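You operate a simulated robot arm through the tools that you are given. There is no shell and no other tool. Be economical: measure what you need, move in short steps, check, and stop when the job is done.

Carry out the task below with a simulated two-armed robot. There is one attempt and no reset: what you move stays moved.

## Task
Open the narrow desk drawer, put the pebble from the long bench top in the inside of the narrow desk drawer and shut the drawer again. Then open the right bench drawer. Do these in the order given.

The check looks at the end state, three seconds after you hand in, the way a careful person would. Anything else that was tipped, shoved, dropped, spilled or broken makes it a failure.

## Robot
Two 7-joint arms with two-finger parallel grippers on one trunk, on a base that drives. Base frame: it is fixed to the floor where the robot stands at the start and does not move with it; the origin is under the middle of the robot, x ahead of it, y to its left, z up. Units: mm, degrees, N and s.
The left shoulder is at the start at [60, 147, 443], the right one opposite. With the tool pointing down near the work surface each hand reaches from about 260 to 400 mm from the robot's upright axis, wherever it stands, measured 20 degrees to its own side. Places, roughly: inside of the narrow desk drawer [700, -100, 600]; narrow desk drawer [600, -100, 600]; pebble [-750, -1750, 750]; right bench drawer [-600, -2100, 700]. Payload 3.43 kg a hand.
The tool frame of a hand sits at the grasp point between the pads (the TCP): z along the fingers, y along the line on which they close. The tips reach 30 mm beyond it. Largest opening 94 mm; finger width 28, thickness 10; the body of the gripper, 50 by 96 mm, starts 55 mm behind the TCP.
Orientation is that of the tool frame in the base frame, as a unit quaternion [x, y, z, w]. With the fingers straight down and closing along the base's y, the tool's x points along the base's -x, its y along +y and its z along -z.

## Interface
- The arms move only by the tool apply_moves. It takes "left_targets", "right_targets" or both (then of equal length, played together; a hand with none holds still); each is a list of rows, each a list of 7 numbers: the finger opening in mm, from 0 to 94, then the shift along the base's x, y, z in mm, then the turn, a rotation vector about the base's x, y, z in degrees. In form: [[grip, tx, ty, tz, wx, wy, wz], ...]. A call has 1 to 20 rows; each row shifts and turns the commanded pose from where the row before left it. Rows are played at 5 a second. More than 50 mm and 8.6 degrees between two rows, or a gripper value outside its range, and nothing of the call is played. Where a pose cannot be reached the arm comes as near as it can. A force on the tool above 40 N (or 10 N above the force at the start of the call, whichever is more), or a blocked arm, ends the call early, and 0.2 s more pass. The fingers move at their own pace (about 72 mm/s each) and stop on an object; they squeeze with about 23 N. The grip force told is the motor's: it shows also when the fingers shut on nothing. Time passes only in rows, and 0.2 s behind the last, so rows that do not move let the fingers close. The reply holds the time, the measured pose of the TCP, the force on the tool along the base axes, the opening and the grip force, in the units named above and with some noise, with the torque about the TCP (base axes, N m) and any sound that the robot's microphone picked up, and new pictures: "show" is both (left out), scene, wrist or none (wrist: the cameras of the hands that moved).
- Cameras (640 x 400 px; columns grow to the right, rows downward): "scene" is now at [51.6, 10.3, 1064.1]; the picture's right is [0.12, -0.99, 0.00], its down [-0.68, -0.08, -0.73] and it looks along [0.72, 0.09, -0.69] (base axes); focal length 274 px, centre (320, 200). "left" rides on the left gripper at [76, -14, -103] in its tool frame; the picture's right is [0.18, 0.98, 0.00], its down [-0.75, 0.14, -0.64] and it looks along [-0.63, 0.12, 0.77] (tool axes); focal length 243 px, centre (320, 200). "right" rides on the right gripper at [76, 14, -102] in its tool frame; the picture's right is [-0.18, 0.98, 0.00], its down [-0.75, -0.14, -0.64] and it looks along [-0.63, -0.12, 0.77] (tool axes); focal length 243 px, centre (320, 200). There is no depth. A picture from a camera that has moved, and an enlarged one, comes with that camera's place and axes in the base frame and with its lens.
- move_column(by): slides the trunk up (or, below 0, down) by that many mm; the arms and the scene camera ride with it, the base frame stays. It gives what a move gives, with no picture.
- drive_base(legs): drives the robot by 1 to 6 legs, each [ahead, left, turn to the left] in mm, mm and degrees, along the robot's own axes; the way and the turn of a leg run together, so that a leg with both is an arc; at most 1500 mm and 180 degrees a leg. The arms and the cameras ride along, it lands a little off, and it stops where it bumps. It gives what a move gives, and a new picture of the scene camera.
- head_to(pan, tilt): turns the head with the scene camera to pan (to the left, within 86 degrees either way) and tilt (down, from -29 to 69), counted from straight ahead of the robot. It gives what a move gives, and a new picture of the scene camera.
- close_up(camera, box): a new picture of the part [left, top, right, bottom] of that camera's present view, enlarged. No time passes.
- close_job(): hands the job in; it is judged then, once.

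Go step by step. Nothing tells you exact positions but the pictures and the camera data: compare them with the known pose of the tool, close in by small moves and look again before you grip or let go. The budget is 165 turns and 260 pictures, counting those below and the enlarged ones. Unless the task says otherwise, let go and move clear before handing in, and close with one line.

The tools are called after "Call:" as a command line: name --argument value ..., lists and objects as JSON in quotes. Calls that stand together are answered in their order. apply_moves: Moves the arms, as the interface text tells. Its arguments: {"type":"object","properties":{"left_targets":{"type":"array","items":{"type":"array","items":{"type":"number"}}},"right_targets":{"type":"array","items":{"type":"array","items":{"type":"number"}}},"show":{"type":"string","enum":["both","scene","wrist","none"]}},"required":[]} The other tools are called the same way: move_column (by) slides the trunk up or down; drive_base (legs) drives the base; head_to (pan, tilt) turns the head that bears the scene camera; close_up (camera, box) takes an enlarged picture of a part of a camera's view; close_job () hands the job in.

At the start:

```text
t: 0.0
left_position: [351.1, 281.7, 858.2]
left_tcp_rot: [0.0, 1.0, 0.0, 0.0]
left_force: [-0.1, 0.5, -0.5]
left_wrist_torque: [-0.02, -0.01, 0.0]
left_grip_width: 94.0
left_grasp_force: 0.2
right_position: [377.9, -57.1, 831.3]
right_tcp_rot: [0.0, 1.0, 0.0, 0.001]
right_force: [-0.2, -0.3, -0.4]
right_wrist_torque: [0.0, 0.04, -0.01]
right_grip_width: 94.0
right_grasp_force: 0.0
trunk travel left (down, up): [-150.0, 100.0]
robot x, y, heading: [-2.5, 1.3, 0.1]
head pan, tilt: [7.0, 43.3]
```

scene: 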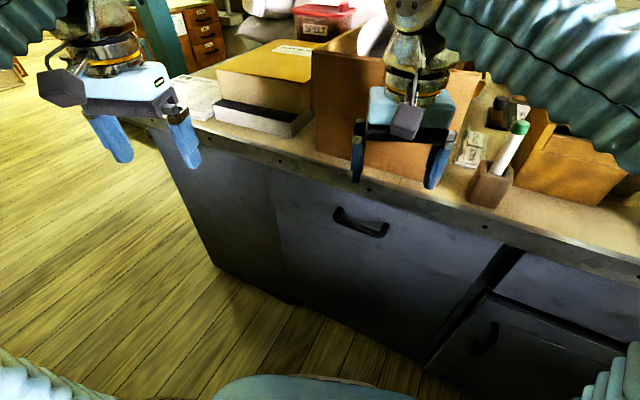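
right: 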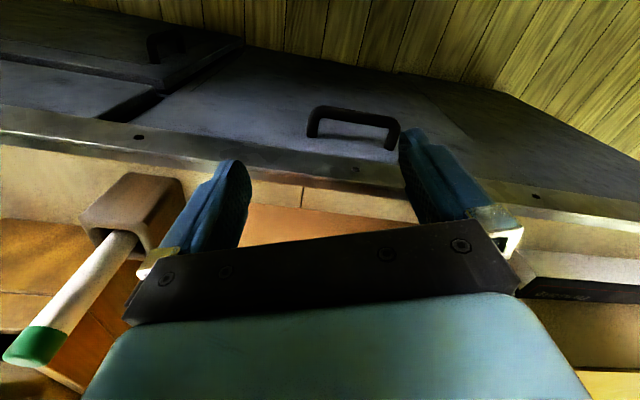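
left: 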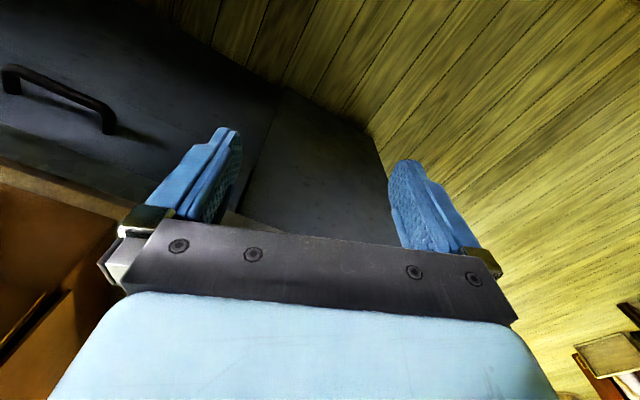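

I see a desk ahead with a handled front in the middle and other fronts to the right. I'll look around with the head to identify the narrow drawer.

Call:
head_to --pan -30 --tilt 45

Call:
head_to --pan -80 --tilt 25

```text
t: 1.0
left_position: [349.9, 282.5, 857.6]
left_tcp_rot: [0.0, 1.0, 0.0, 0.0]
left_force: [0.0, 0.7, -0.2]
left_wrist_torque: [0.0, 0.0, 0.02]
left_grip_width: 94.1
left_grasp_force: 0.0
right_position: [378.1, -56.3, 832.1]
right_tcp_rot: [0.001, 1.0, 0.001, 0.0]
right_force: [0.6, 0.3, 0.8]
right_wrist_torque: [0.0, 0.01, -0.03]
right_grip_width: 94.1
right_grasp_force: 0.1
trunk travel left (down, up): [-150.0, 100.0]
robot x, y, heading: [-0.2, 3.8, -0.2]
head pan, tilt: [-30.0, 45.0]
camera scene: at [40.1, -40.5, 1061.6], right [-0.5, -0.87, 0.0], down [-0.61, 0.35, -0.71], along [0.61, -0.35, -0.71], focal length 274 px, centre (320, 200)
```

scene: 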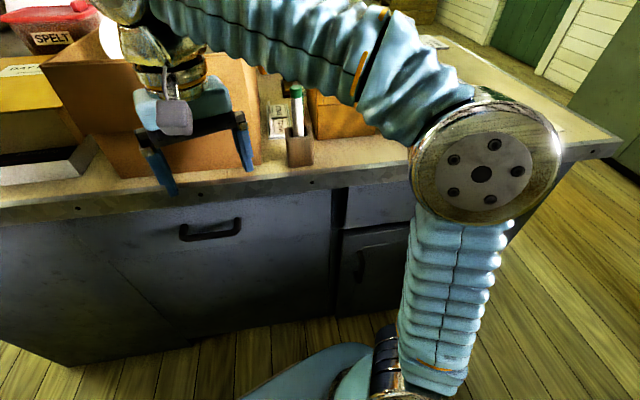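

```text
t: 2.2
left_position: [352.1, 282.2, 857.0]
left_tcp_rot: [-0.001, 1.0, -0.001, 0.001]
left_force: [1.1, 0.0, 0.3]
left_wrist_torque: [0.02, -0.01, 0.01]
left_grip_width: 94.1
left_grasp_force: 0.1
right_position: [375.6, -57.0, 831.1]
right_tcp_rot: [0.0, 1.0, 0.0, 0.0]
right_force: [0.4, -0.1, -0.1]
right_wrist_torque: [0.01, 0.01, 0.0]
right_grip_width: 94.0
right_grasp_force: 0.0
trunk travel left (down, up): [-150.0, 100.0]
robot x, y, heading: [0.4, 1.0, -0.0]
head pan, tilt: [-80.0, 25.0]
camera scene: at [-14.3, -90.6, 1092.2], right [-0.98, -0.17, 0.0], down [-0.07, 0.42, -0.91], along [0.16, -0.89, -0.42], focal length 274 px, centre (320, 200)
```

scene: 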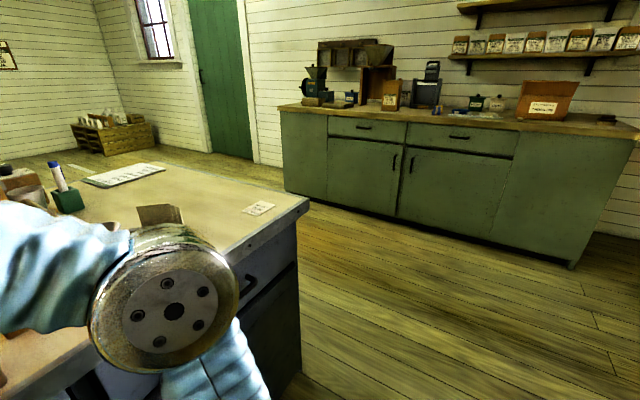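

The desk is turned roughly 17° relative to me; the handle I triangulate at about (410,-24,670) matches the narrow drawer. Next I'll look at it, and the bench, more closely.

Call:
close_up --camera "scene" --box '[260, 30, 640, 270]'

Call:
head_to --pan -5 --tilt 55

```text
1.67 times, centred on (450, 150) of scene
camera zoom: at [-14.3, -90.6, 1092.2], right [-0.98, -0.17, 0.0], down [-0.07, 0.42, -0.91], along [0.16, -0.89, -0.42], focal length 456 px, centre (103, 283)
```

zoom: 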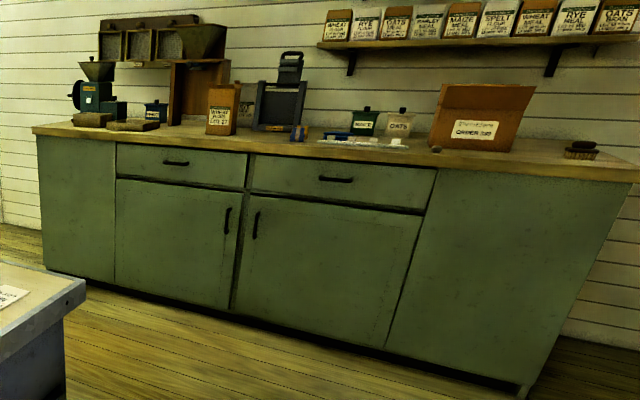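

```text
t: 3.7
left_position: [351.3, 282.4, 856.5]
left_tcp_rot: [0.0, 1.0, 0.0, 0.0]
left_force: [-0.2, 0.2, 0.1]
left_wrist_torque: [0.01, 0.01, 0.01]
left_grip_width: 94.0
left_grasp_force: 0.0
right_position: [376.6, -56.9, 831.5]
right_tcp_rot: [0.0, 1.0, 0.0, 0.001]
right_force: [0.0, -0.1, 0.3]
right_wrist_torque: [0.02, -0.02, -0.02]
right_grip_width: 94.0
right_grasp_force: 0.0
trunk travel left (down, up): [-150.0, 100.0]
robot x, y, heading: [1.8, 0.1, 0.2]
head pan, tilt: [-5.0, 55.0]
camera scene: at [41.4, -6.2, 1048.2], right [-0.09, -1.0, 0.0], down [-0.82, 0.07, -0.57], along [0.57, -0.05, -0.82], focal length 274 px, centre (320, 200)
```

scene: 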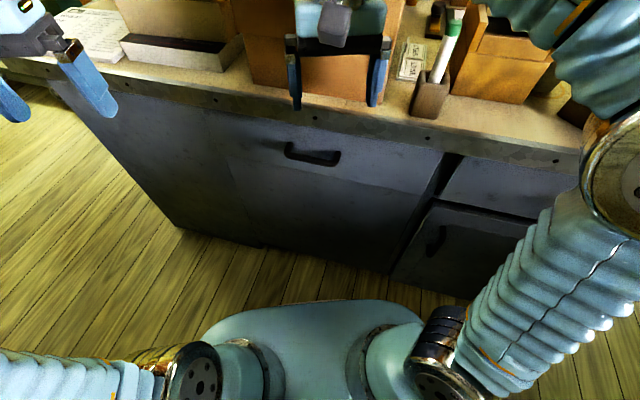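

Call:
close_up --camera "scene" --box '[180, 80, 500, 280]'

```text
2.00 times, centred on (340, 180) of scene
camera zoom: at [41.4, -6.2, 1048.2], right [-0.09, -1.0, 0.0], down [-0.82, 0.07, -0.57], along [0.57, -0.05, -0.82], focal length 547 px, centre (280, 240)
```

zoom: 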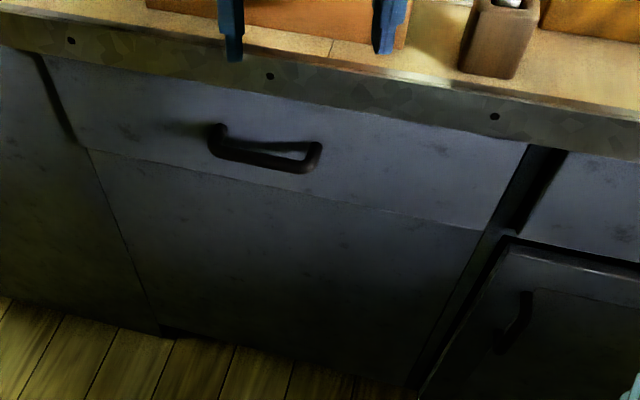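

The narrow drawer's front strip and handle are clear; desk yaw is about 20°. I'll back off and turn to face it squarely.

Call:
drive_base --legs '[[-220, 0, 0], [0, 0, -19.5]]'

```text
t: 6.4
left_position: [204.9, 148.1, 857.7]
left_tcp_rot: [0.17, 0.985, 0.0, 0.0]
left_force: [-0.4, 0.0, -1.0]
left_wrist_torque: [-0.02, -0.01, 0.02]
left_grip_width: 94.1
left_grasp_force: 0.0
right_position: [116.9, -178.6, 833.0]
right_tcp_rot: [0.17, 0.986, 0.0, 0.0]
right_force: [-0.2, 0.6, 0.6]
right_wrist_torque: [-0.03, -0.02, -0.02]
right_grip_width: 94.2
right_grasp_force: 0.1
trunk travel left (down, up): [-150.0, 100.0]
robot x, y, heading: [-218.3, -0.4, -19.8]
head pan, tilt: [-5.0, 55.0]
camera scene: at [-181.9, -19.6, 1048.2], right [-0.42, -0.91, 0.0], down [-0.75, 0.34, -0.57], along [0.52, -0.24, -0.82], focal length 274 px, centre (320, 200)
```

scene: 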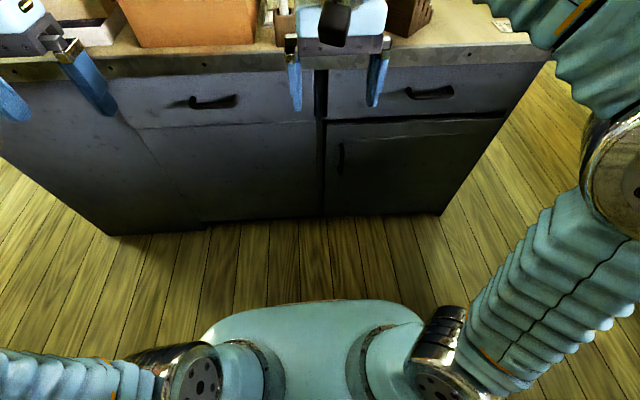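

Two handled drawers are visible; the left one matches the narrow desk drawer's stated place. I'll pitch the left hand to point forward.

Call:
apply_moves --left_targets '[[94, 8, -3, -8, -2.77, -7.7, 0], [94, 8, -3, -8, -2.77, -7.7, 0], [94, 8, -3, -8, -2.77, -7.7, 0], [94, 8, -3, -8, -2.77, -7.7, 0], [94, 8, -3, -8, -2.77, -7.7, 0], [94, 8, -3, -8, -2.77, -7.7, 0], [94, 8, -3, -8, -2.77, -7.7, 0], [94, 8, -3, -8, -2.77, -7.7, 0], [94, 8, -3, -8, -2.77, -7.7, 0], [94, 8, -3, -8, -2.77, -7.7, 0], [94, 8, -3, -8, -2.77, -7.7, 0]]' --show "scene"

```text
t: 8.8
left_position: [294.4, 116.5, 769.4]
left_tcp_rot: [0.12, 0.697, -0.122, 0.697]
left_force: [0.1, -0.7, -0.2]
left_wrist_torque: [-0.02, -0.02, 0.02]
left_grip_width: 93.7
left_grasp_force: 0.0
right_position: [118.0, -179.0, 830.9]
right_tcp_rot: [0.169, 0.986, 0.0, 0.0]
right_force: [0.2, -0.1, -0.3]
right_wrist_torque: [-0.02, -0.02, -0.03]
right_grip_width: 94.1
right_grasp_force: 0.1
trunk travel left (down, up): [-150.0, 100.0]
robot x, y, heading: [-218.6, -1.1, -19.6]
head pan, tilt: [-5.0, 55.0]
camera scene: at [-182.1, -19.6, 1048.2], right [-0.42, -0.91, 0.0], down [-0.74, 0.34, -0.57], along [0.52, -0.24, -0.82], focal length 274 px, centre (320, 200)
```

scene: 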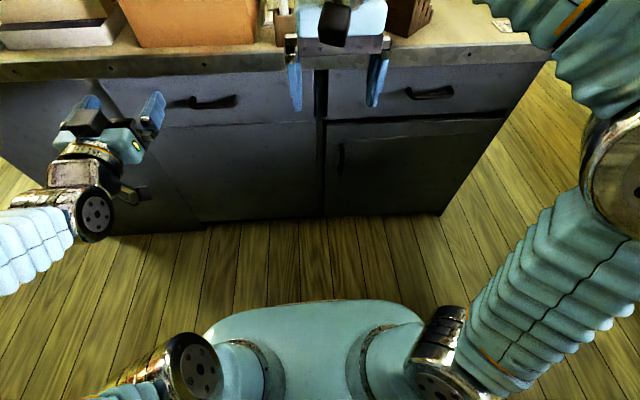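

Call:
apply_moves --left_targets '[[94, 0, 0, -8, 7.7, -2.77, 0], [94, 0, 0, -8, 7.7, -2.77, 0], [94, 0, 0, -8, 7.7, -2.77, 0], [94, 0, 0, -8, 7.7, -2.77, 0], [94, 0, 0, -8, 7.7, -2.77, 0], [94, 0, 0, -8, 7.7, -2.77, 0], [94, 0, 0, -8, 7.7, -2.77, 0], [94, 0, 0, -8, 7.7, -2.77, 0], [94, 0, 0, -8, 7.7, -2.77, 0], [94, 0, 0, -8, 7.7, -2.77, 0], [94, 0, 0, -8, 7.7, -2.77, 0]]'

```text
t: 11.2
left_position: [333.0, 118.9, 708.4]
left_tcp_rot: [0.578, 0.407, 0.407, 0.579]
left_force: [0.1, -0.1, 0.1]
left_wrist_torque: [0.01, -0.01, 0.0]
left_grip_width: 93.9
left_grasp_force: 0.1
left hand out of reach, approached as far as the arm can: row 2, 3, 4, 5, 6, 7, 8, 9, 10, 11
right_position: [116.4, -179.8, 832.4]
right_tcp_rot: [0.169, 0.986, 0.0, 0.0]
right_force: [-0.7, 0.1, 0.1]
right_wrist_torque: [0.02, -0.04, 0.02]
right_grip_width: 94.1
right_grasp_force: 0.1
trunk travel left (down, up): [-150.0, 100.0]
robot x, y, heading: [-215.9, 1.0, -19.5]
head pan, tilt: [-5.0, 55.0]
camera scene: at [-182.0, -19.6, 1048.2], right [-0.42, -0.91, 0.0], down [-0.74, 0.34, -0.57], along [0.52, -0.24, -0.82], focal length 274 px, centre (320, 200)
camera left: at [261.7, 226.5, 693.2], right [0.06, 0.17, 0.98], down [-0.86, -0.49, 0.14], along [0.51, -0.85, 0.12], focal length 243 px, centre (320, 200)
```

scene: 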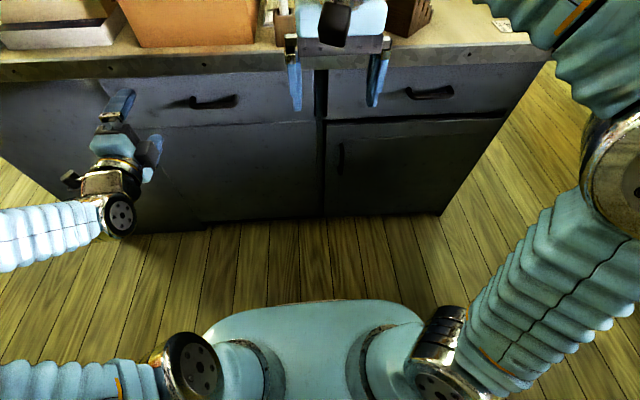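
left: 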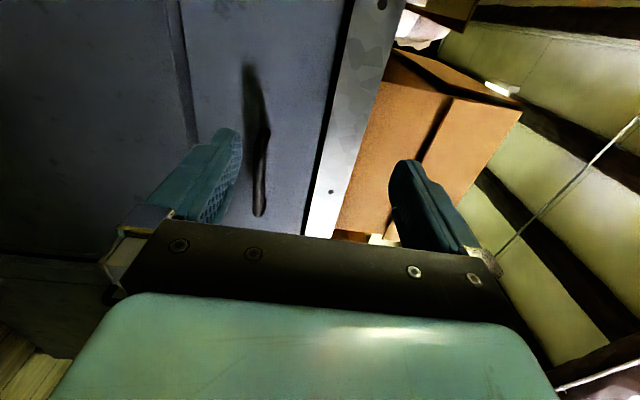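

The hand is correctly oriented; several rays agree that the handle is near (423,-20,655). I'll move to 80 mm in front of it.

Call:
apply_moves --left_targets '[[94, 14, -35, -9, 0, 0, 0], [94, 14, -35, -9, 0, 0, 0], [94, 15, -35, -8, 0, 0, 0], [94, 0, 0, 0, 0, 0, 0]]'

```text
t: 12.2
left_position: [376.2, 14.2, 680.4]
left_tcp_rot: [0.578, 0.408, 0.406, 0.579]
left_force: [0.2, 0.4, 0.4]
left_wrist_torque: [-0.02, 0.01, 0.03]
left_grip_width: 94.0
left_grasp_force: 0.1
right_position: [116.2, -179.3, 831.9]
right_tcp_rot: [0.17, 0.985, 0.0, 0.001]
right_force: [0.6, -0.6, -0.4]
right_wrist_torque: [-0.02, -0.03, 0.0]
right_grip_width: 93.8
right_grasp_force: 0.0
trunk travel left (down, up): [-150.0, 100.0]
robot x, y, heading: [-220.0, -2.0, -19.5]
head pan, tilt: [-5.0, 55.0]
camera scene: at [-181.9, -19.7, 1048.2], right [-0.42, -0.91, 0.0], down [-0.75, 0.34, -0.57], along [0.52, -0.24, -0.82], focal length 274 px, centre (320, 200)
camera left: at [304.8, 120.8, 665.9], right [0.06, 0.18, 0.98], down [-0.86, -0.49, 0.14], along [0.51, -0.85, 0.12], focal length 243 px, centre (320, 200)
```

scene: 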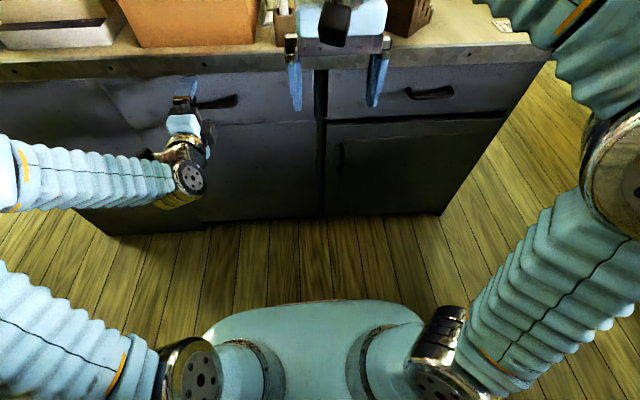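
left: 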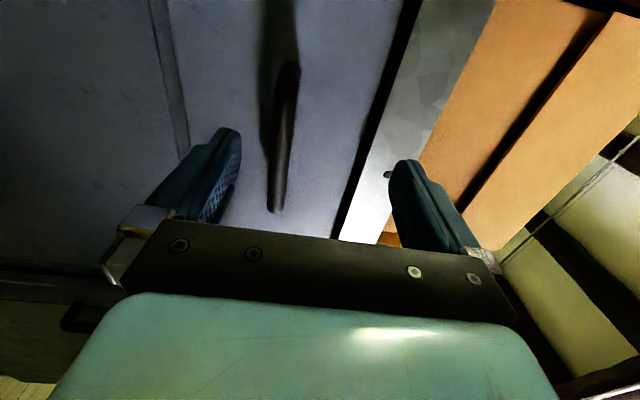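

The bar is confirmed at about (422,-15,655). I'll center on it, advance and close.

Call:
apply_moves --left_targets '[[94, -4, -11, -25, 0, 0, 0], [94, 19, -7, 0, 0, 0, 0], [94, 19, -7, 0, 0, 0, 0], [94, 0, 0, 0, 0, 0, 0]]'

```text
t: 13.2
left_position: [409.2, -12.2, 655.2]
left_tcp_rot: [0.578, 0.408, 0.405, 0.579]
left_force: [-0.3, 0.3, -0.2]
left_wrist_torque: [-0.02, 0.02, 0.01]
left_grip_width: 93.9
left_grasp_force: 0.1
right_position: [117.7, -178.8, 831.8]
right_tcp_rot: [0.17, 0.985, 0.0, -0.001]
right_force: [0.2, 0.3, 0.6]
right_wrist_torque: [-0.03, 0.02, 0.03]
right_grip_width: 93.9
right_grasp_force: 0.0
trunk travel left (down, up): [-150.0, 100.0]
robot x, y, heading: [-222.4, -1.4, -19.7]
head pan, tilt: [-5.0, 55.0]
camera scene: at [-181.8, -19.6, 1048.2], right [-0.42, -0.91, 0.0], down [-0.75, 0.34, -0.57], along [0.52, -0.24, -0.82], focal length 274 px, centre (320, 200)
camera left: at [338.0, 96.3, 640.8], right [0.06, 0.18, 0.98], down [-0.86, -0.49, 0.14], along [0.51, -0.85, 0.12], focal length 243 px, centre (320, 200)
```

scene: 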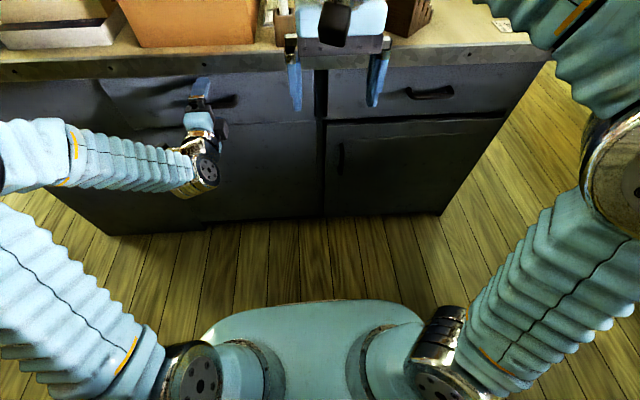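
left: 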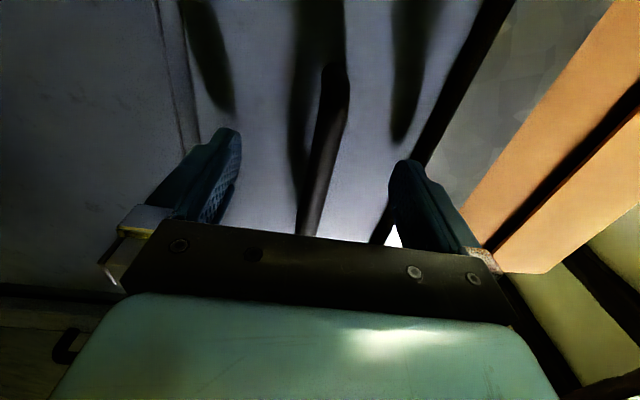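

Call:
apply_moves --left_targets '[[94, 6, -2, 0, 0, 0, 0], [0, 0, 0, 0, 0, 0, 0], [0, 0, 0, 0, 0, 0, 0], [0, 0, 0, 0, 0, 0, 0], [0, 0, 0, 0, 0, 0, 0]]' --show "wrist"

```text
t: 14.4
left_position: [415.7, -12.4, 654.2]
left_tcp_rot: [0.579, 0.408, 0.405, 0.579]
left_force: [-0.4, -0.2, -8.3]
left_wrist_torque: [0.28, -0.11, -0.01]
left_grip_width: 18.4
left_grasp_force: 45.0
right_position: [118.7, -178.0, 831.0]
right_tcp_rot: [0.17, 0.985, 0.001, 0.0]
right_force: [0.0, -1.0, 0.3]
right_wrist_torque: [0.05, 0.0, -0.02]
right_grip_width: 94.0
right_grasp_force: 0.1
trunk travel left (down, up): [-150.0, 100.0]
robot x, y, heading: [-218.2, -0.2, -19.6]
head pan, tilt: [-5.0, 55.0]
camera left: at [343.9, 94.5, 640.1], right [0.07, 0.18, 0.98], down [-0.86, -0.49, 0.15], along [0.51, -0.85, 0.12], focal length 243 px, centre (320, 200)
```

left: 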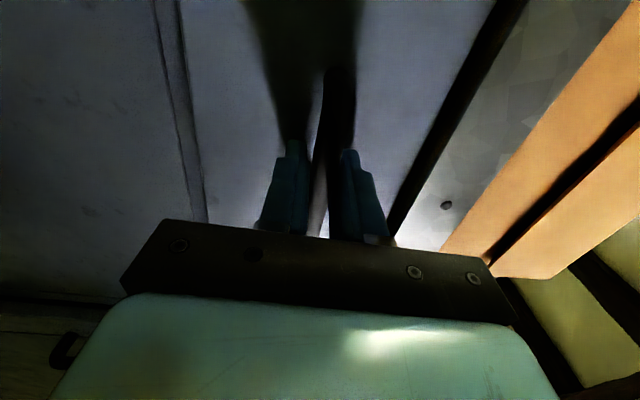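

The handle is gripped (18 mm wide). I'll pull gently with the arm first.

Call:
apply_moves --left_targets '[[0, -14, 5, 1, 0, 0, 0], [0, -14, 5, 0, 0, 0, 0], [0, -14, 5, 0, 0, 0, 0], [0, 0, 0, 0, 0, 0, 0]]'

```text
t: 15.4
left_position: [374.1, 2.1, 654.4]
left_tcp_rot: [0.58, 0.409, 0.404, 0.577]
left_force: [-1.4, -1.6, -29.9]
left_wrist_torque: [0.37, -0.06, 0.32]
left_grip_width: 18.2
left_grasp_force: 44.9
right_position: [118.1, -178.6, 831.1]
right_tcp_rot: [0.171, 0.985, 0.0, 0.0]
right_force: [-1.1, -0.4, -0.5]
right_wrist_torque: [0.0, 0.0, -0.01]
right_grip_width: 94.1
right_grasp_force: 0.0
trunk travel left (down, up): [-150.0, 100.0]
robot x, y, heading: [-221.7, -0.9, -19.4]
head pan, tilt: [-5.0, 55.0]
camera scene: at [-180.2, -19.8, 1047.9], right [-0.42, -0.91, 0.0], down [-0.75, 0.34, -0.57], along [0.52, -0.24, -0.82], focal length 274 px, centre (320, 200)
camera left: at [302.9, 109.8, 640.5], right [0.07, 0.17, 0.98], down [-0.86, -0.49, 0.15], along [0.51, -0.85, 0.12], focal length 243 px, centre (320, 200)
```

scene: 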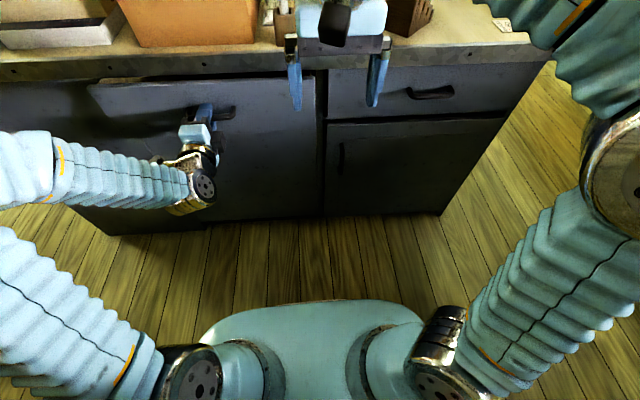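
left: 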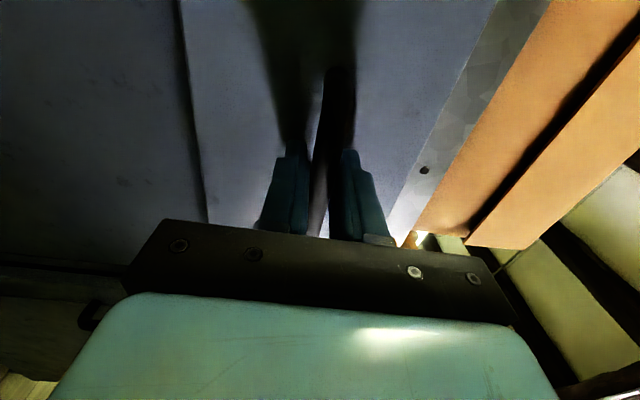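

The drawer came out 42 mm. There's vertical strain, so I'll ease the hand down slightly, then drive back to pull further.

Call:
apply_moves --left_targets '[[0, 0, 0, -3, 0, 0, 0], [0, 0, 0, 0, 0, 0, 0]]' --show "none"

Call:
drive_base --legs '[[-90, 0, 0]]'

```text
t: 16.0
left_position: [375.5, 2.1, 654.0]
left_tcp_rot: [0.578, 0.407, 0.405, 0.579]
left_force: [-0.2, -1.7, -15.8]
left_wrist_torque: [0.27, -0.05, -0.51]
left_grip_width: 18.1
left_grasp_force: 45.4
right_position: [118.5, -179.7, 831.5]
right_tcp_rot: [0.169, 0.986, 0.0, -0.001]
right_force: [0.3, 0.4, -0.5]
right_wrist_torque: [-0.02, 0.0, -0.03]
right_grip_width: 93.8
right_grasp_force: 0.0
trunk travel left (down, up): [-150.0, 100.0]
robot x, y, heading: [-221.9, 1.6, -19.6]
head pan, tilt: [-5.0, 55.0]
```

```text
t: 17.1
left_position: [290.3, 33.4, 653.9]
left_tcp_rot: [0.577, 0.409, 0.406, 0.579]
left_force: [3.1, 9.4, -7.8]
left_wrist_torque: [0.33, -0.13, 0.1]
left_grip_width: 18.4
left_grasp_force: 45.0
right_position: [32.3, -147.4, 830.6]
right_tcp_rot: [0.17, 0.985, 0.0, 0.0]
right_force: [-0.2, 0.5, -0.2]
right_wrist_torque: [-0.01, 0.03, 0.01]
right_grip_width: 94.2
right_grasp_force: 0.0
trunk travel left (down, up): [-150.0, 100.0]
robot x, y, heading: [-307.2, 26.8, -19.8]
head pan, tilt: [-5.0, 55.0]
camera scene: at [-266.0, 11.0, 1048.3], right [-0.42, -0.91, 0.0], down [-0.75, 0.34, -0.57], along [0.52, -0.24, -0.82], focal length 274 px, centre (320, 200)
```

scene: 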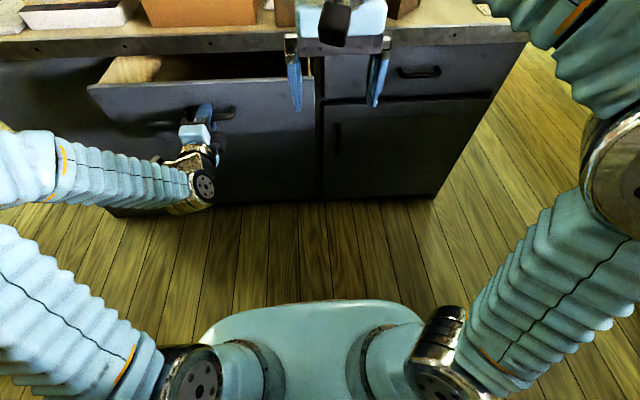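

Pulling with the base works; about 130 mm open now. Another 90 mm.

Call:
drive_base --legs '[[-90, 0, 0]]'

```text
t: 18.2
left_position: [204.0, 66.0, 653.9]
left_tcp_rot: [0.576, 0.41, 0.407, 0.578]
left_force: [5.5, 16.0, -1.7]
left_wrist_torque: [0.38, -0.14, 0.36]
left_grip_width: 18.2
left_grasp_force: 44.4
right_position: [-52.7, -118.1, 831.2]
right_tcp_rot: [0.171, 0.985, 0.0, 0.001]
right_force: [-0.2, -0.1, 0.0]
right_wrist_torque: [-0.01, -0.01, -0.02]
right_grip_width: 94.0
right_grasp_force: 0.2
trunk travel left (down, up): [-150.0, 100.0]
robot x, y, heading: [-390.5, 61.1, -19.6]
head pan, tilt: [-5.0, 55.0]
camera scene: at [-352.1, 42.0, 1048.2], right [-0.42, -0.91, 0.0], down [-0.75, 0.34, -0.57], along [0.52, -0.24, -0.82], focal length 274 px, centre (320, 200)
```

scene: 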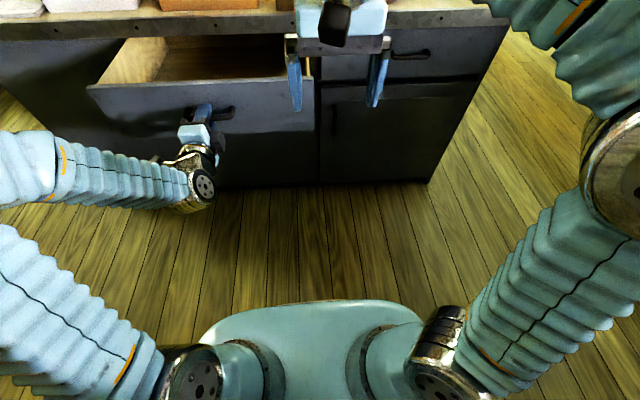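

The drawer is about 226 mm open — enough. I'll release and back off.

Call:
apply_moves --left_targets '[[94, 0, 0, 0, 0, 0, 0], [94, 0, 0, 0, 0, 0, 0], [94, 0, 0, 0, 0, 0, 0], [94, 0, 0, 0, 0, 0, 0]]' --show "wrist"

Call:
drive_base --legs '[[-200, 0, 0]]'

```text
t: 19.2
left_position: [204.0, 64.5, 653.2]
left_tcp_rot: [0.576, 0.41, 0.407, 0.579]
left_force: [0.0, 0.1, 0.0]
left_wrist_torque: [0.0, 0.0, 0.03]
left_grip_width: 93.9
left_grasp_force: 0.1
right_position: [-53.9, -119.0, 832.1]
right_tcp_rot: [0.17, 0.985, 0.001, 0.001]
right_force: [0.2, 0.5, 0.7]
right_wrist_torque: [0.02, 0.02, 0.03]
right_grip_width: 93.7
right_grasp_force: 0.1
trunk travel left (down, up): [-150.0, 100.0]
robot x, y, heading: [-389.2, 61.5, -19.3]
head pan, tilt: [-5.0, 55.0]
camera left: at [132.5, 172.0, 639.8], right [0.06, 0.18, 0.98], down [-0.86, -0.5, 0.14], along [0.51, -0.85, 0.12], focal length 243 px, centre (320, 200)
```

left: 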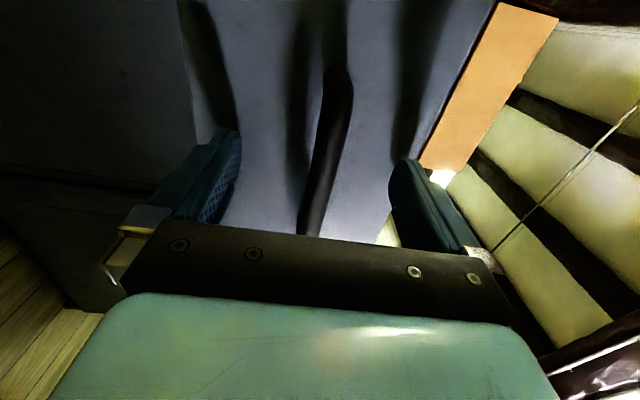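

```text
t: 20.8
left_position: [14.5, 130.0, 654.3]
left_tcp_rot: [0.577, 0.408, 0.408, 0.578]
left_force: [0.0, -0.7, -1.0]
left_wrist_torque: [0.0, 0.01, 0.0]
left_grip_width: 94.0
left_grasp_force: 0.0
right_position: [-241.9, -51.9, 831.6]
right_tcp_rot: [0.171, 0.985, 0.0, -0.001]
right_force: [0.2, -0.4, 0.0]
right_wrist_torque: [-0.01, -0.02, -0.01]
right_grip_width: 94.2
right_grasp_force: 0.1
trunk travel left (down, up): [-150.0, 100.0]
robot x, y, heading: [-574.7, 129.6, -19.5]
head pan, tilt: [-5.0, 55.0]
camera scene: at [-541.4, 108.5, 1048.2], right [-0.42, -0.91, 0.0], down [-0.74, 0.34, -0.57], along [0.52, -0.24, -0.82], focal length 274 px, centre (320, 200)
```

scene: 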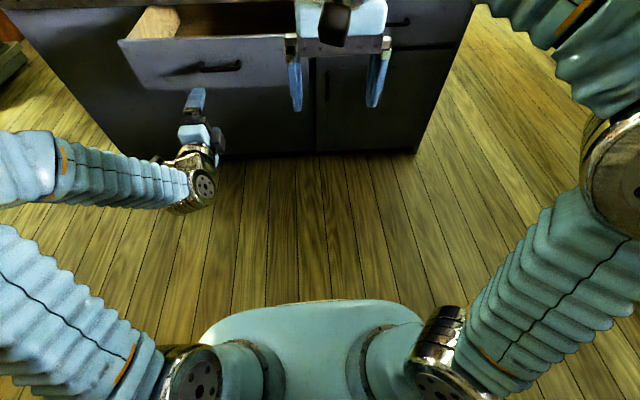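

The drawer stays open. Now I'll turn toward the bench and look.

Call:
drive_base --legs '[[0, 0, -70]]'

Call:
head_to --pan 0 --tilt 20

```text
t: 24.3
left_position: [-373.0, -428.5, 653.7]
left_tcp_rot: [0.707, 0.004, 0.002, 0.707]
left_force: [-0.3, -0.3, -0.7]
left_wrist_torque: [-0.02, -0.01, 0.02]
left_grip_width: 94.1
left_grasp_force: 0.2
right_position: [-632.3, -249.5, 832.9]
right_tcp_rot: [0.706, 0.709, -0.001, 0.0]
right_force: [-1.3, -0.1, -0.9]
right_wrist_torque: [0.02, 0.03, 0.04]
right_grip_width: 94.3
right_grasp_force: 0.0
trunk travel left (down, up): [-150.0, 100.0]
robot x, y, heading: [-575.4, 126.8, -89.9]
head pan, tilt: [-5.0, 55.0]
camera scene: at [-584.9, 86.6, 1048.2], right [-1.0, 0.08, 0.0], down [0.07, 0.82, -0.57], along [-0.05, -0.57, -0.82], focal length 274 px, centre (320, 200)
```

scene: 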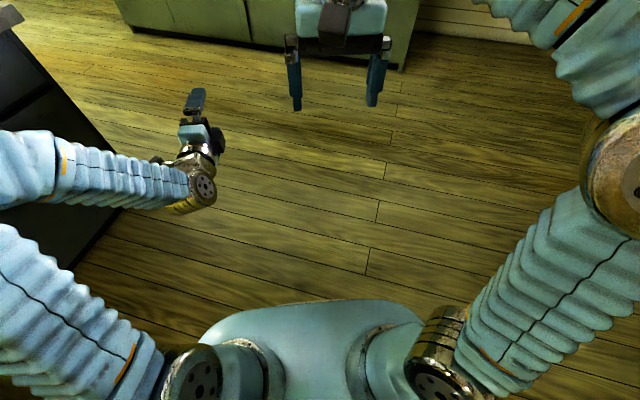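

```text
t: 25.3
left_position: [-373.1, -428.2, 654.2]
left_tcp_rot: [0.707, 0.005, 0.002, 0.707]
left_force: [0.1, 0.2, 0.6]
left_wrist_torque: [0.03, -0.01, -0.02]
left_grip_width: 94.1
left_grasp_force: 0.1
right_position: [-632.0, -248.7, 831.9]
right_tcp_rot: [0.705, 0.709, -0.001, 0.0]
right_force: [0.3, 1.0, -0.8]
right_wrist_torque: [0.01, 0.0, -0.01]
right_grip_width: 94.0
right_grasp_force: 0.0
trunk travel left (down, up): [-150.0, 100.0]
robot x, y, heading: [-575.6, 124.2, -89.7]
head pan, tilt: [0.0, 20.0]
camera scene: at [-578.5, 65.3, 1100.2], right [-1.0, 0.0, 0.0], down [0.0, 0.34, -0.94], along [0.0, -0.94, -0.34], focal length 274 px, centre (320, 200)
```

scene: 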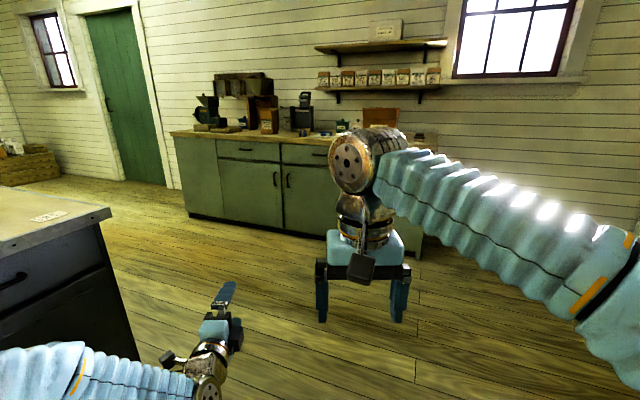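

The bench front is rotated ~21°, so I'll face heading −111° and drive to ~800 mm in front of the pebble area.

Call:
drive_base --legs '[[0, 0, -21.5], [1000, 500, 0]]'

Call:
head_to --pan 0 --tilt 35

```text
t: 32.1
left_position: [-482.3, -1574.7, 654.0]
left_tcp_rot: [0.696, -0.127, -0.13, 0.695]
left_force: [-0.1, -0.4, -0.1]
left_wrist_torque: [0.0, -0.02, -0.01]
left_grip_width: 93.9
left_grasp_force: 0.0
right_position: [-657.9, -1311.7, 831.4]
right_tcp_rot: [0.824, 0.566, 0.0, 0.0]
right_force: [-0.1, 0.4, -0.1]
right_wrist_torque: [0.01, -0.05, 0.0]
right_grip_width: 93.9
right_grasp_force: 0.1
trunk travel left (down, up): [-150.0, 100.0]
robot x, y, heading: [-471.7, -980.1, -111.0]
head pan, tilt: [0.0, 20.0]
camera scene: at [-493.9, -1039.8, 1100.3], right [-0.93, 0.36, 0.0], down [0.12, 0.32, -0.94], along [-0.34, -0.88, -0.34], focal length 274 px, centre (320, 200)
```

scene: 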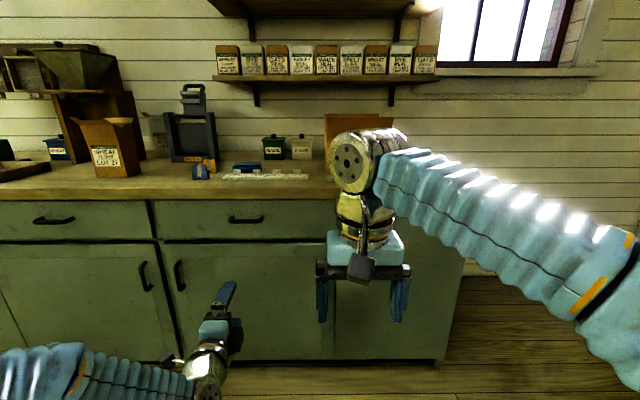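

```text
t: 32.9
left_position: [-482.5, -1574.5, 655.0]
left_tcp_rot: [0.696, -0.127, -0.129, 0.695]
left_force: [-1.4, 0.4, -0.3]
left_wrist_torque: [-0.02, 0.02, -0.02]
left_grip_width: 93.9
left_grasp_force: 0.2
right_position: [-658.9, -1312.0, 830.7]
right_tcp_rot: [0.824, 0.566, -0.001, 0.0]
right_force: [-0.1, 0.1, 0.3]
right_wrist_torque: [-0.04, 0.03, 0.03]
right_grip_width: 93.9
right_grasp_force: 0.1
trunk travel left (down, up): [-150.0, 100.0]
robot x, y, heading: [-469.3, -983.4, -110.8]
head pan, tilt: [0.0, 35.0]
camera scene: at [-492.1, -1035.1, 1076.5], right [-0.93, 0.36, 0.0], down [0.21, 0.53, -0.82], along [-0.29, -0.76, -0.57], focal length 274 px, centre (320, 200)
```

scene: 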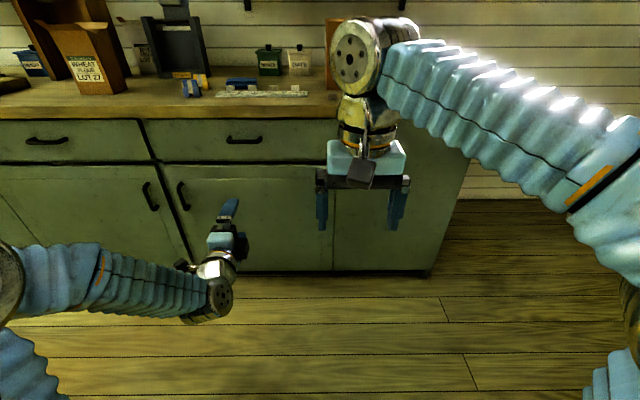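

Call:
close_up --camera "scene" --box '[160, 30, 352, 150]'

Call:
drive_base --legs '[[0, -300, 0]]'

```text
3.33 times, centred on (256, 90) of scene
camera zoom: at [-492.1, -1035.1, 1076.5], right [-0.93, 0.36, 0.0], down [0.21, 0.53, -0.82], along [-0.29, -0.76, -0.57], focal length 912 px, centre (533, 567)
```

zoom: 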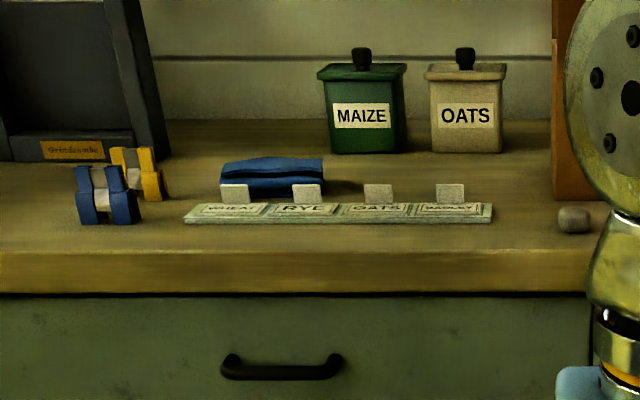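

```text
t: 34.9
left_position: [-761.2, -1466.5, 653.5]
left_tcp_rot: [0.696, -0.127, -0.129, 0.695]
left_force: [0.5, 0.5, 0.5]
left_wrist_torque: [0.02, 0.01, -0.01]
left_grip_width: 94.3
left_grasp_force: 0.2
right_position: [-938.4, -1203.2, 831.2]
right_tcp_rot: [0.824, 0.566, 0.0, 0.0]
right_force: [0.2, -1.1, -0.5]
right_wrist_torque: [0.0, -0.03, 0.02]
right_grip_width: 93.8
right_grasp_force: 0.0
trunk travel left (down, up): [-150.0, 100.0]
robot x, y, heading: [-750.7, -873.9, -110.9]
head pan, tilt: [0.0, 35.0]
camera scene: at [-772.1, -927.5, 1076.5], right [-0.93, 0.36, 0.0], down [0.21, 0.54, -0.82], along [-0.29, -0.76, -0.57], focal length 274 px, centre (320, 200)
```

scene: 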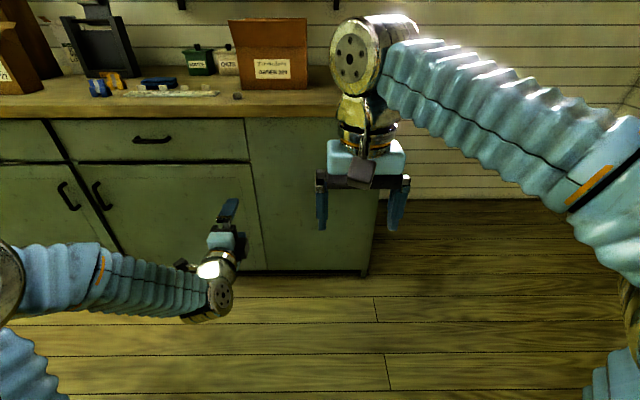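

The pebble triangulates to about (−847,−1858,850) and the right bench drawer's handle to (−563,−1900,728). I'll raise the trunk and fold the left hand back up to its start posture so it clears the bench.

Call:
move_column --by 98

Call:
apply_moves --left_targets '[[94, 10.5, 7.1, 10.5, 2.92, 7.64, 0], [94, 10.5, 7.1, 10.5, 2.92, 7.64, 0], [94, 10.5, 7.1, 10.5, 2.92, 7.64, 0], [94, 10.5, 7.1, 10.5, 2.92, 7.64, 0], [94, 10.5, 7.1, 10.5, 2.92, 7.64, 0], [94, 10.5, 7.1, 10.5, 2.92, 7.64, 0], [94, 10.5, 7.1, 10.5, 2.92, 7.64, 0], [94, 10.5, 7.1, 10.5, 2.92, 7.64, 0], [94, 10.5, 7.1, 10.5, 2.92, 7.64, 0], [94, 10.5, 7.1, 10.5, 2.92, 7.64, 0], [94, 10.5, 7.1, 10.5, 2.92, 7.64, 0]]' --show "none"

Call:
apply_moves --left_targets '[[94, 3.1, 8.1, 8, 7.64, -2.92, 0], [94, 3.1, 8.1, 8, 7.64, -2.92, 0], [94, 3.1, 8.1, 8, 7.64, -2.92, 0], [94, 3.1, 8.1, 8, 7.64, -2.92, 0], [94, 3.1, 8.1, 8, 7.64, -2.92, 0], [94, 3.1, 8.1, 8, 7.64, -2.92, 0], [94, 3.1, 8.1, 8, 7.64, -2.92, 0], [94, 3.1, 8.1, 8, 7.64, -2.92, 0], [94, 3.1, 8.1, 8, 7.64, -2.92, 0], [94, 3.1, 8.1, 8, 7.64, -2.92, 0], [94, 3.1, 8.1, 8, 7.64, -2.92, 0]]' --show "scene"

```text
t: 36.2
left_position: [-761.9, -1467.3, 752.1]
left_tcp_rot: [0.695, -0.126, -0.129, 0.696]
left_force: [0.0, 0.0, -0.6]
left_wrist_torque: [0.0, 0.01, 0.03]
left_grip_width: 93.9
left_grasp_force: 0.1
right_position: [-938.9, -1204.6, 929.2]
right_tcp_rot: [0.824, 0.566, 0.001, 0.0]
right_force: [0.7, -0.9, -0.4]
right_wrist_torque: [-0.01, 0.01, 0.01]
right_grip_width: 93.9
right_grasp_force: 0.0
trunk travel left (down, up): [-248.0, 2.0]
robot x, y, heading: [-754.2, -876.3, -110.9]
head pan, tilt: [0.0, 35.0]
```

```text
t: 38.6
left_position: [-646.4, -1387.3, 868.3]
left_tcp_rot: [-0.582, -0.404, 0.583, -0.398]
left_force: [-0.3, -0.3, -0.4]
left_wrist_torque: [0.0, -0.02, 0.01]
left_grip_width: 93.7
left_grasp_force: 0.1
right_position: [-938.1, -1205.2, 929.1]
right_tcp_rot: [0.824, 0.566, 0.001, 0.001]
right_force: [-0.4, -0.5, 0.0]
right_wrist_torque: [-0.03, 0.0, 0.0]
right_grip_width: 94.1
right_grasp_force: 0.0
trunk travel left (down, up): [-248.0, 2.0]
robot x, y, heading: [-750.8, -873.9, -110.9]
head pan, tilt: [0.0, 35.0]
```

```text
t: 41.0
left_position: [-611.5, -1299.8, 956.1]
left_tcp_rot: [0.823, 0.568, 0.001, 0.001]
left_force: [-0.6, 0.6, -0.3]
left_wrist_torque: [-0.03, -0.01, -0.04]
left_grip_width: 94.0
left_grasp_force: 0.0
right_position: [-938.6, -1204.6, 930.4]
right_tcp_rot: [0.824, 0.566, 0.001, 0.0]
right_force: [-0.5, 0.8, 0.2]
right_wrist_torque: [-0.03, -0.01, -0.05]
right_grip_width: 94.1
right_grasp_force: 0.1
trunk travel left (down, up): [-248.0, 2.0]
robot x, y, heading: [-751.2, -874.0, -111.1]
head pan, tilt: [0.0, 35.0]
camera scene: at [-772.0, -927.3, 1174.4], right [-0.93, 0.36, 0.0], down [0.21, 0.54, -0.82], along [-0.29, -0.76, -0.57], focal length 274 px, centre (320, 200)
```

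scene: 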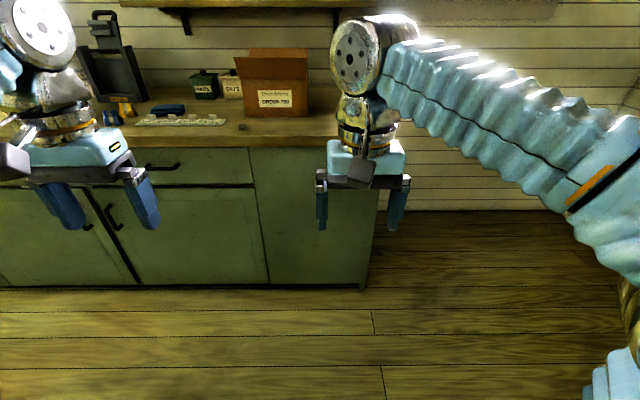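

Left hand is folded. I'll drive so the pebble lies ahead of the right hand.

Call:
drive_base --legs '[[0, 362, 0], [420, 0, 0]]'

Call:
head_to --pan -5 --tilt 45

```text
t: 45.6
left_position: [-424.5, -1822.2, 955.9]
left_tcp_rot: [0.824, 0.567, 0.001, 0.0]
left_force: [-0.1, 0.6, 0.3]
left_wrist_torque: [0.0, 0.02, 0.02]
left_grip_width: 94.2
left_grasp_force: 0.1
right_position: [-750.4, -1726.2, 929.7]
right_tcp_rot: [0.825, 0.565, 0.0, 0.0]
right_force: [-0.3, -0.1, 0.1]
right_wrist_torque: [-0.01, -0.03, 0.02]
right_grip_width: 94.0
right_grasp_force: 0.1
trunk travel left (down, up): [-248.0, 2.0]
robot x, y, heading: [-562.9, -1396.1, -111.1]
head pan, tilt: [0.0, 35.0]
camera scene: at [-583.8, -1449.3, 1174.5], right [-0.93, 0.36, 0.0], down [0.21, 0.53, -0.82], along [-0.3, -0.76, -0.57], focal length 274 px, centre (320, 200)
```

scene: 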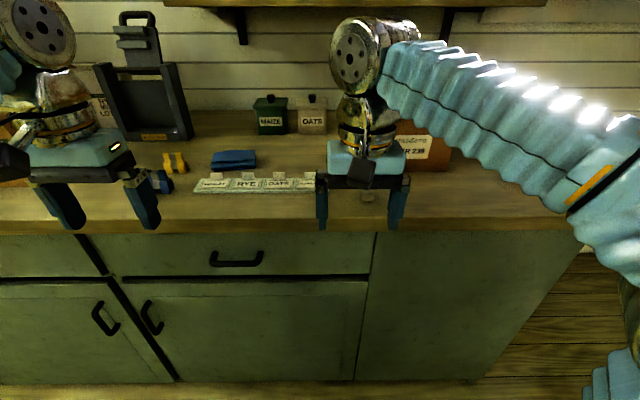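

```text
t: 46.3
left_position: [-424.8, -1823.5, 955.8]
left_tcp_rot: [0.824, 0.567, 0.001, 0.0]
left_force: [0.0, -0.2, 0.6]
left_wrist_torque: [0.01, -0.02, 0.01]
left_grip_width: 94.0
left_grasp_force: 0.1
right_position: [-751.2, -1724.6, 928.8]
right_tcp_rot: [0.824, 0.566, -0.001, 0.0]
right_force: [0.1, -0.4, 0.7]
right_wrist_torque: [0.02, 0.01, 0.01]
right_grip_width: 94.1
right_grasp_force: 0.0
trunk travel left (down, up): [-248.0, 2.0]
robot x, y, heading: [-565.6, -1395.2, -111.3]
head pan, tilt: [-5.0, 45.0]
camera scene: at [-587.9, -1440.3, 1159.7], right [-0.9, 0.44, 0.0], down [0.31, 0.63, -0.71], along [-0.31, -0.64, -0.71], focal length 274 px, centre (320, 200)
```

scene: 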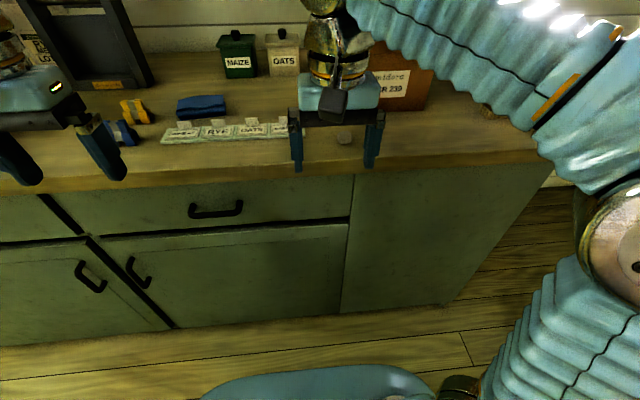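

Call:
close_up --camera "right" --box '[0, 0, 640, 400]'

Call:
close_up --camera "scene" --box '[240, 60, 432, 180]'

```text
1.00 times, centred on (320, 200) of right (not enlarged: the box is as wide or as high as the picture)
camera zoom: at [-709.4, -1661.2, 1032.1], right [0.85, -0.53, 0.0], down [-0.4, -0.65, 0.64], along [-0.34, -0.55, -0.77], focal length 243 px, centre (320, 200)
```

zoom: 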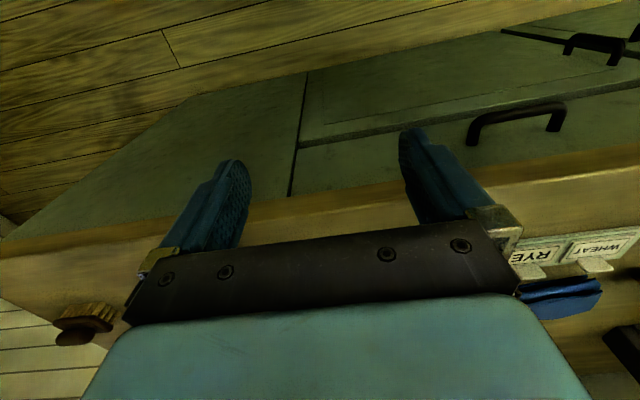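

```text
3.33 times, centred on (336, 120) of scene
camera zoom: at [-587.9, -1440.3, 1159.7], right [-0.9, 0.44, 0.0], down [0.31, 0.63, -0.71], along [-0.31, -0.64, -0.71], focal length 912 px, centre (267, 467)
```

zoom: 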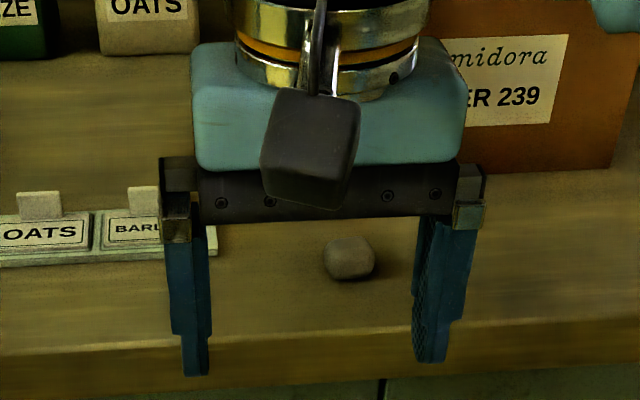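

Pebble estimate is refined to (−852,−1860,850). I'll drive 90 mm closer, then extend the right hand over it at height.

Call:
drive_base --legs '[[90, 0, 0]]'

Call:
apply_moves --right_targets '[[94, -18, 0, 0, 0, 0, 0], [94, -18, -12, 0, 0, 0, 0], [94, -18, -18, 0, 0, 0, 0], [94, -13, -18, 0, 0, 0, 0]]'

```text
t: 47.4
left_position: [-455.6, -1906.3, 956.2]
left_tcp_rot: [0.823, 0.567, 0.001, 0.0]
left_force: [1.0, -0.7, -0.1]
left_wrist_torque: [-0.02, -0.02, 0.02]
left_grip_width: 93.9
left_grasp_force: 0.1
right_position: [-783.8, -1810.5, 928.8]
right_tcp_rot: [0.825, 0.565, 0.001, 0.0]
right_force: [0.8, 0.5, 0.3]
right_wrist_torque: [-0.02, 0.03, -0.01]
right_grip_width: 94.2
right_grasp_force: 0.0
trunk travel left (down, up): [-248.0, 2.0]
robot x, y, heading: [-594.1, -1481.4, -110.8]
head pan, tilt: [-5.0, 45.0]
camera scene: at [-620.4, -1524.5, 1159.6], right [-0.9, 0.44, 0.0], down [0.31, 0.63, -0.71], along [-0.31, -0.64, -0.71], focal length 274 px, centre (320, 200)
```

scene: 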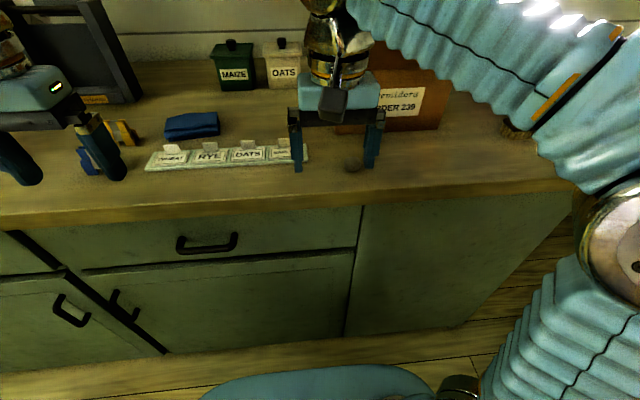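

```text
t: 48.4
left_position: [-456.5, -1906.4, 955.8]
left_tcp_rot: [0.823, 0.567, 0.0, -0.001]
left_force: [0.2, -0.1, 0.2]
left_wrist_torque: [-0.03, -0.01, -0.01]
left_grip_width: 93.9
left_grasp_force: 0.0
right_position: [-850.2, -1859.0, 929.4]
right_tcp_rot: [0.825, 0.565, 0.0, -0.001]
right_force: [0.5, 0.0, 0.1]
right_wrist_torque: [-0.02, -0.05, 0.0]
right_grip_width: 94.2
right_grasp_force: 0.0
trunk travel left (down, up): [-248.0, 2.0]
robot x, y, heading: [-595.0, -1480.7, -110.9]
head pan, tilt: [-5.0, 45.0]
camera scene: at [-620.5, -1524.5, 1159.6], right [-0.9, 0.44, 0.0], down [0.31, 0.63, -0.71], along [-0.31, -0.63, -0.71], focal length 274 px, centre (320, 200)
camera right: at [-809.5, -1794.1, 1032.3], right [0.85, -0.53, 0.0], down [-0.4, -0.65, 0.64], along [-0.34, -0.55, -0.77], focal length 243 px, centre (320, 200)
```

scene: 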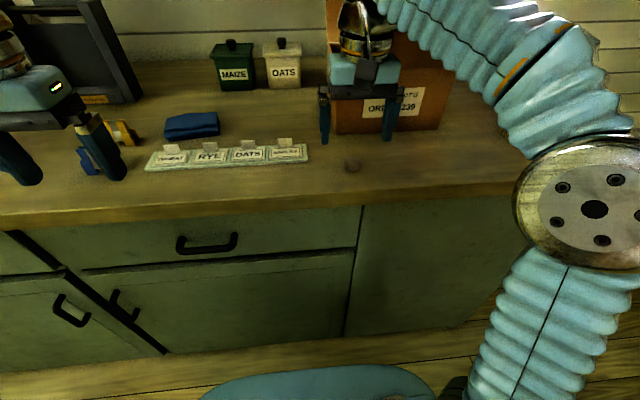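
right: 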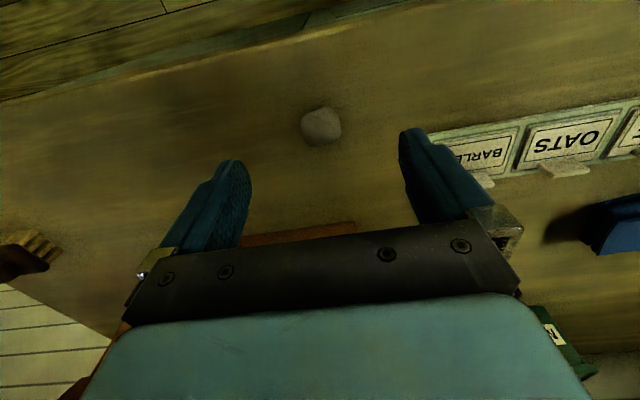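

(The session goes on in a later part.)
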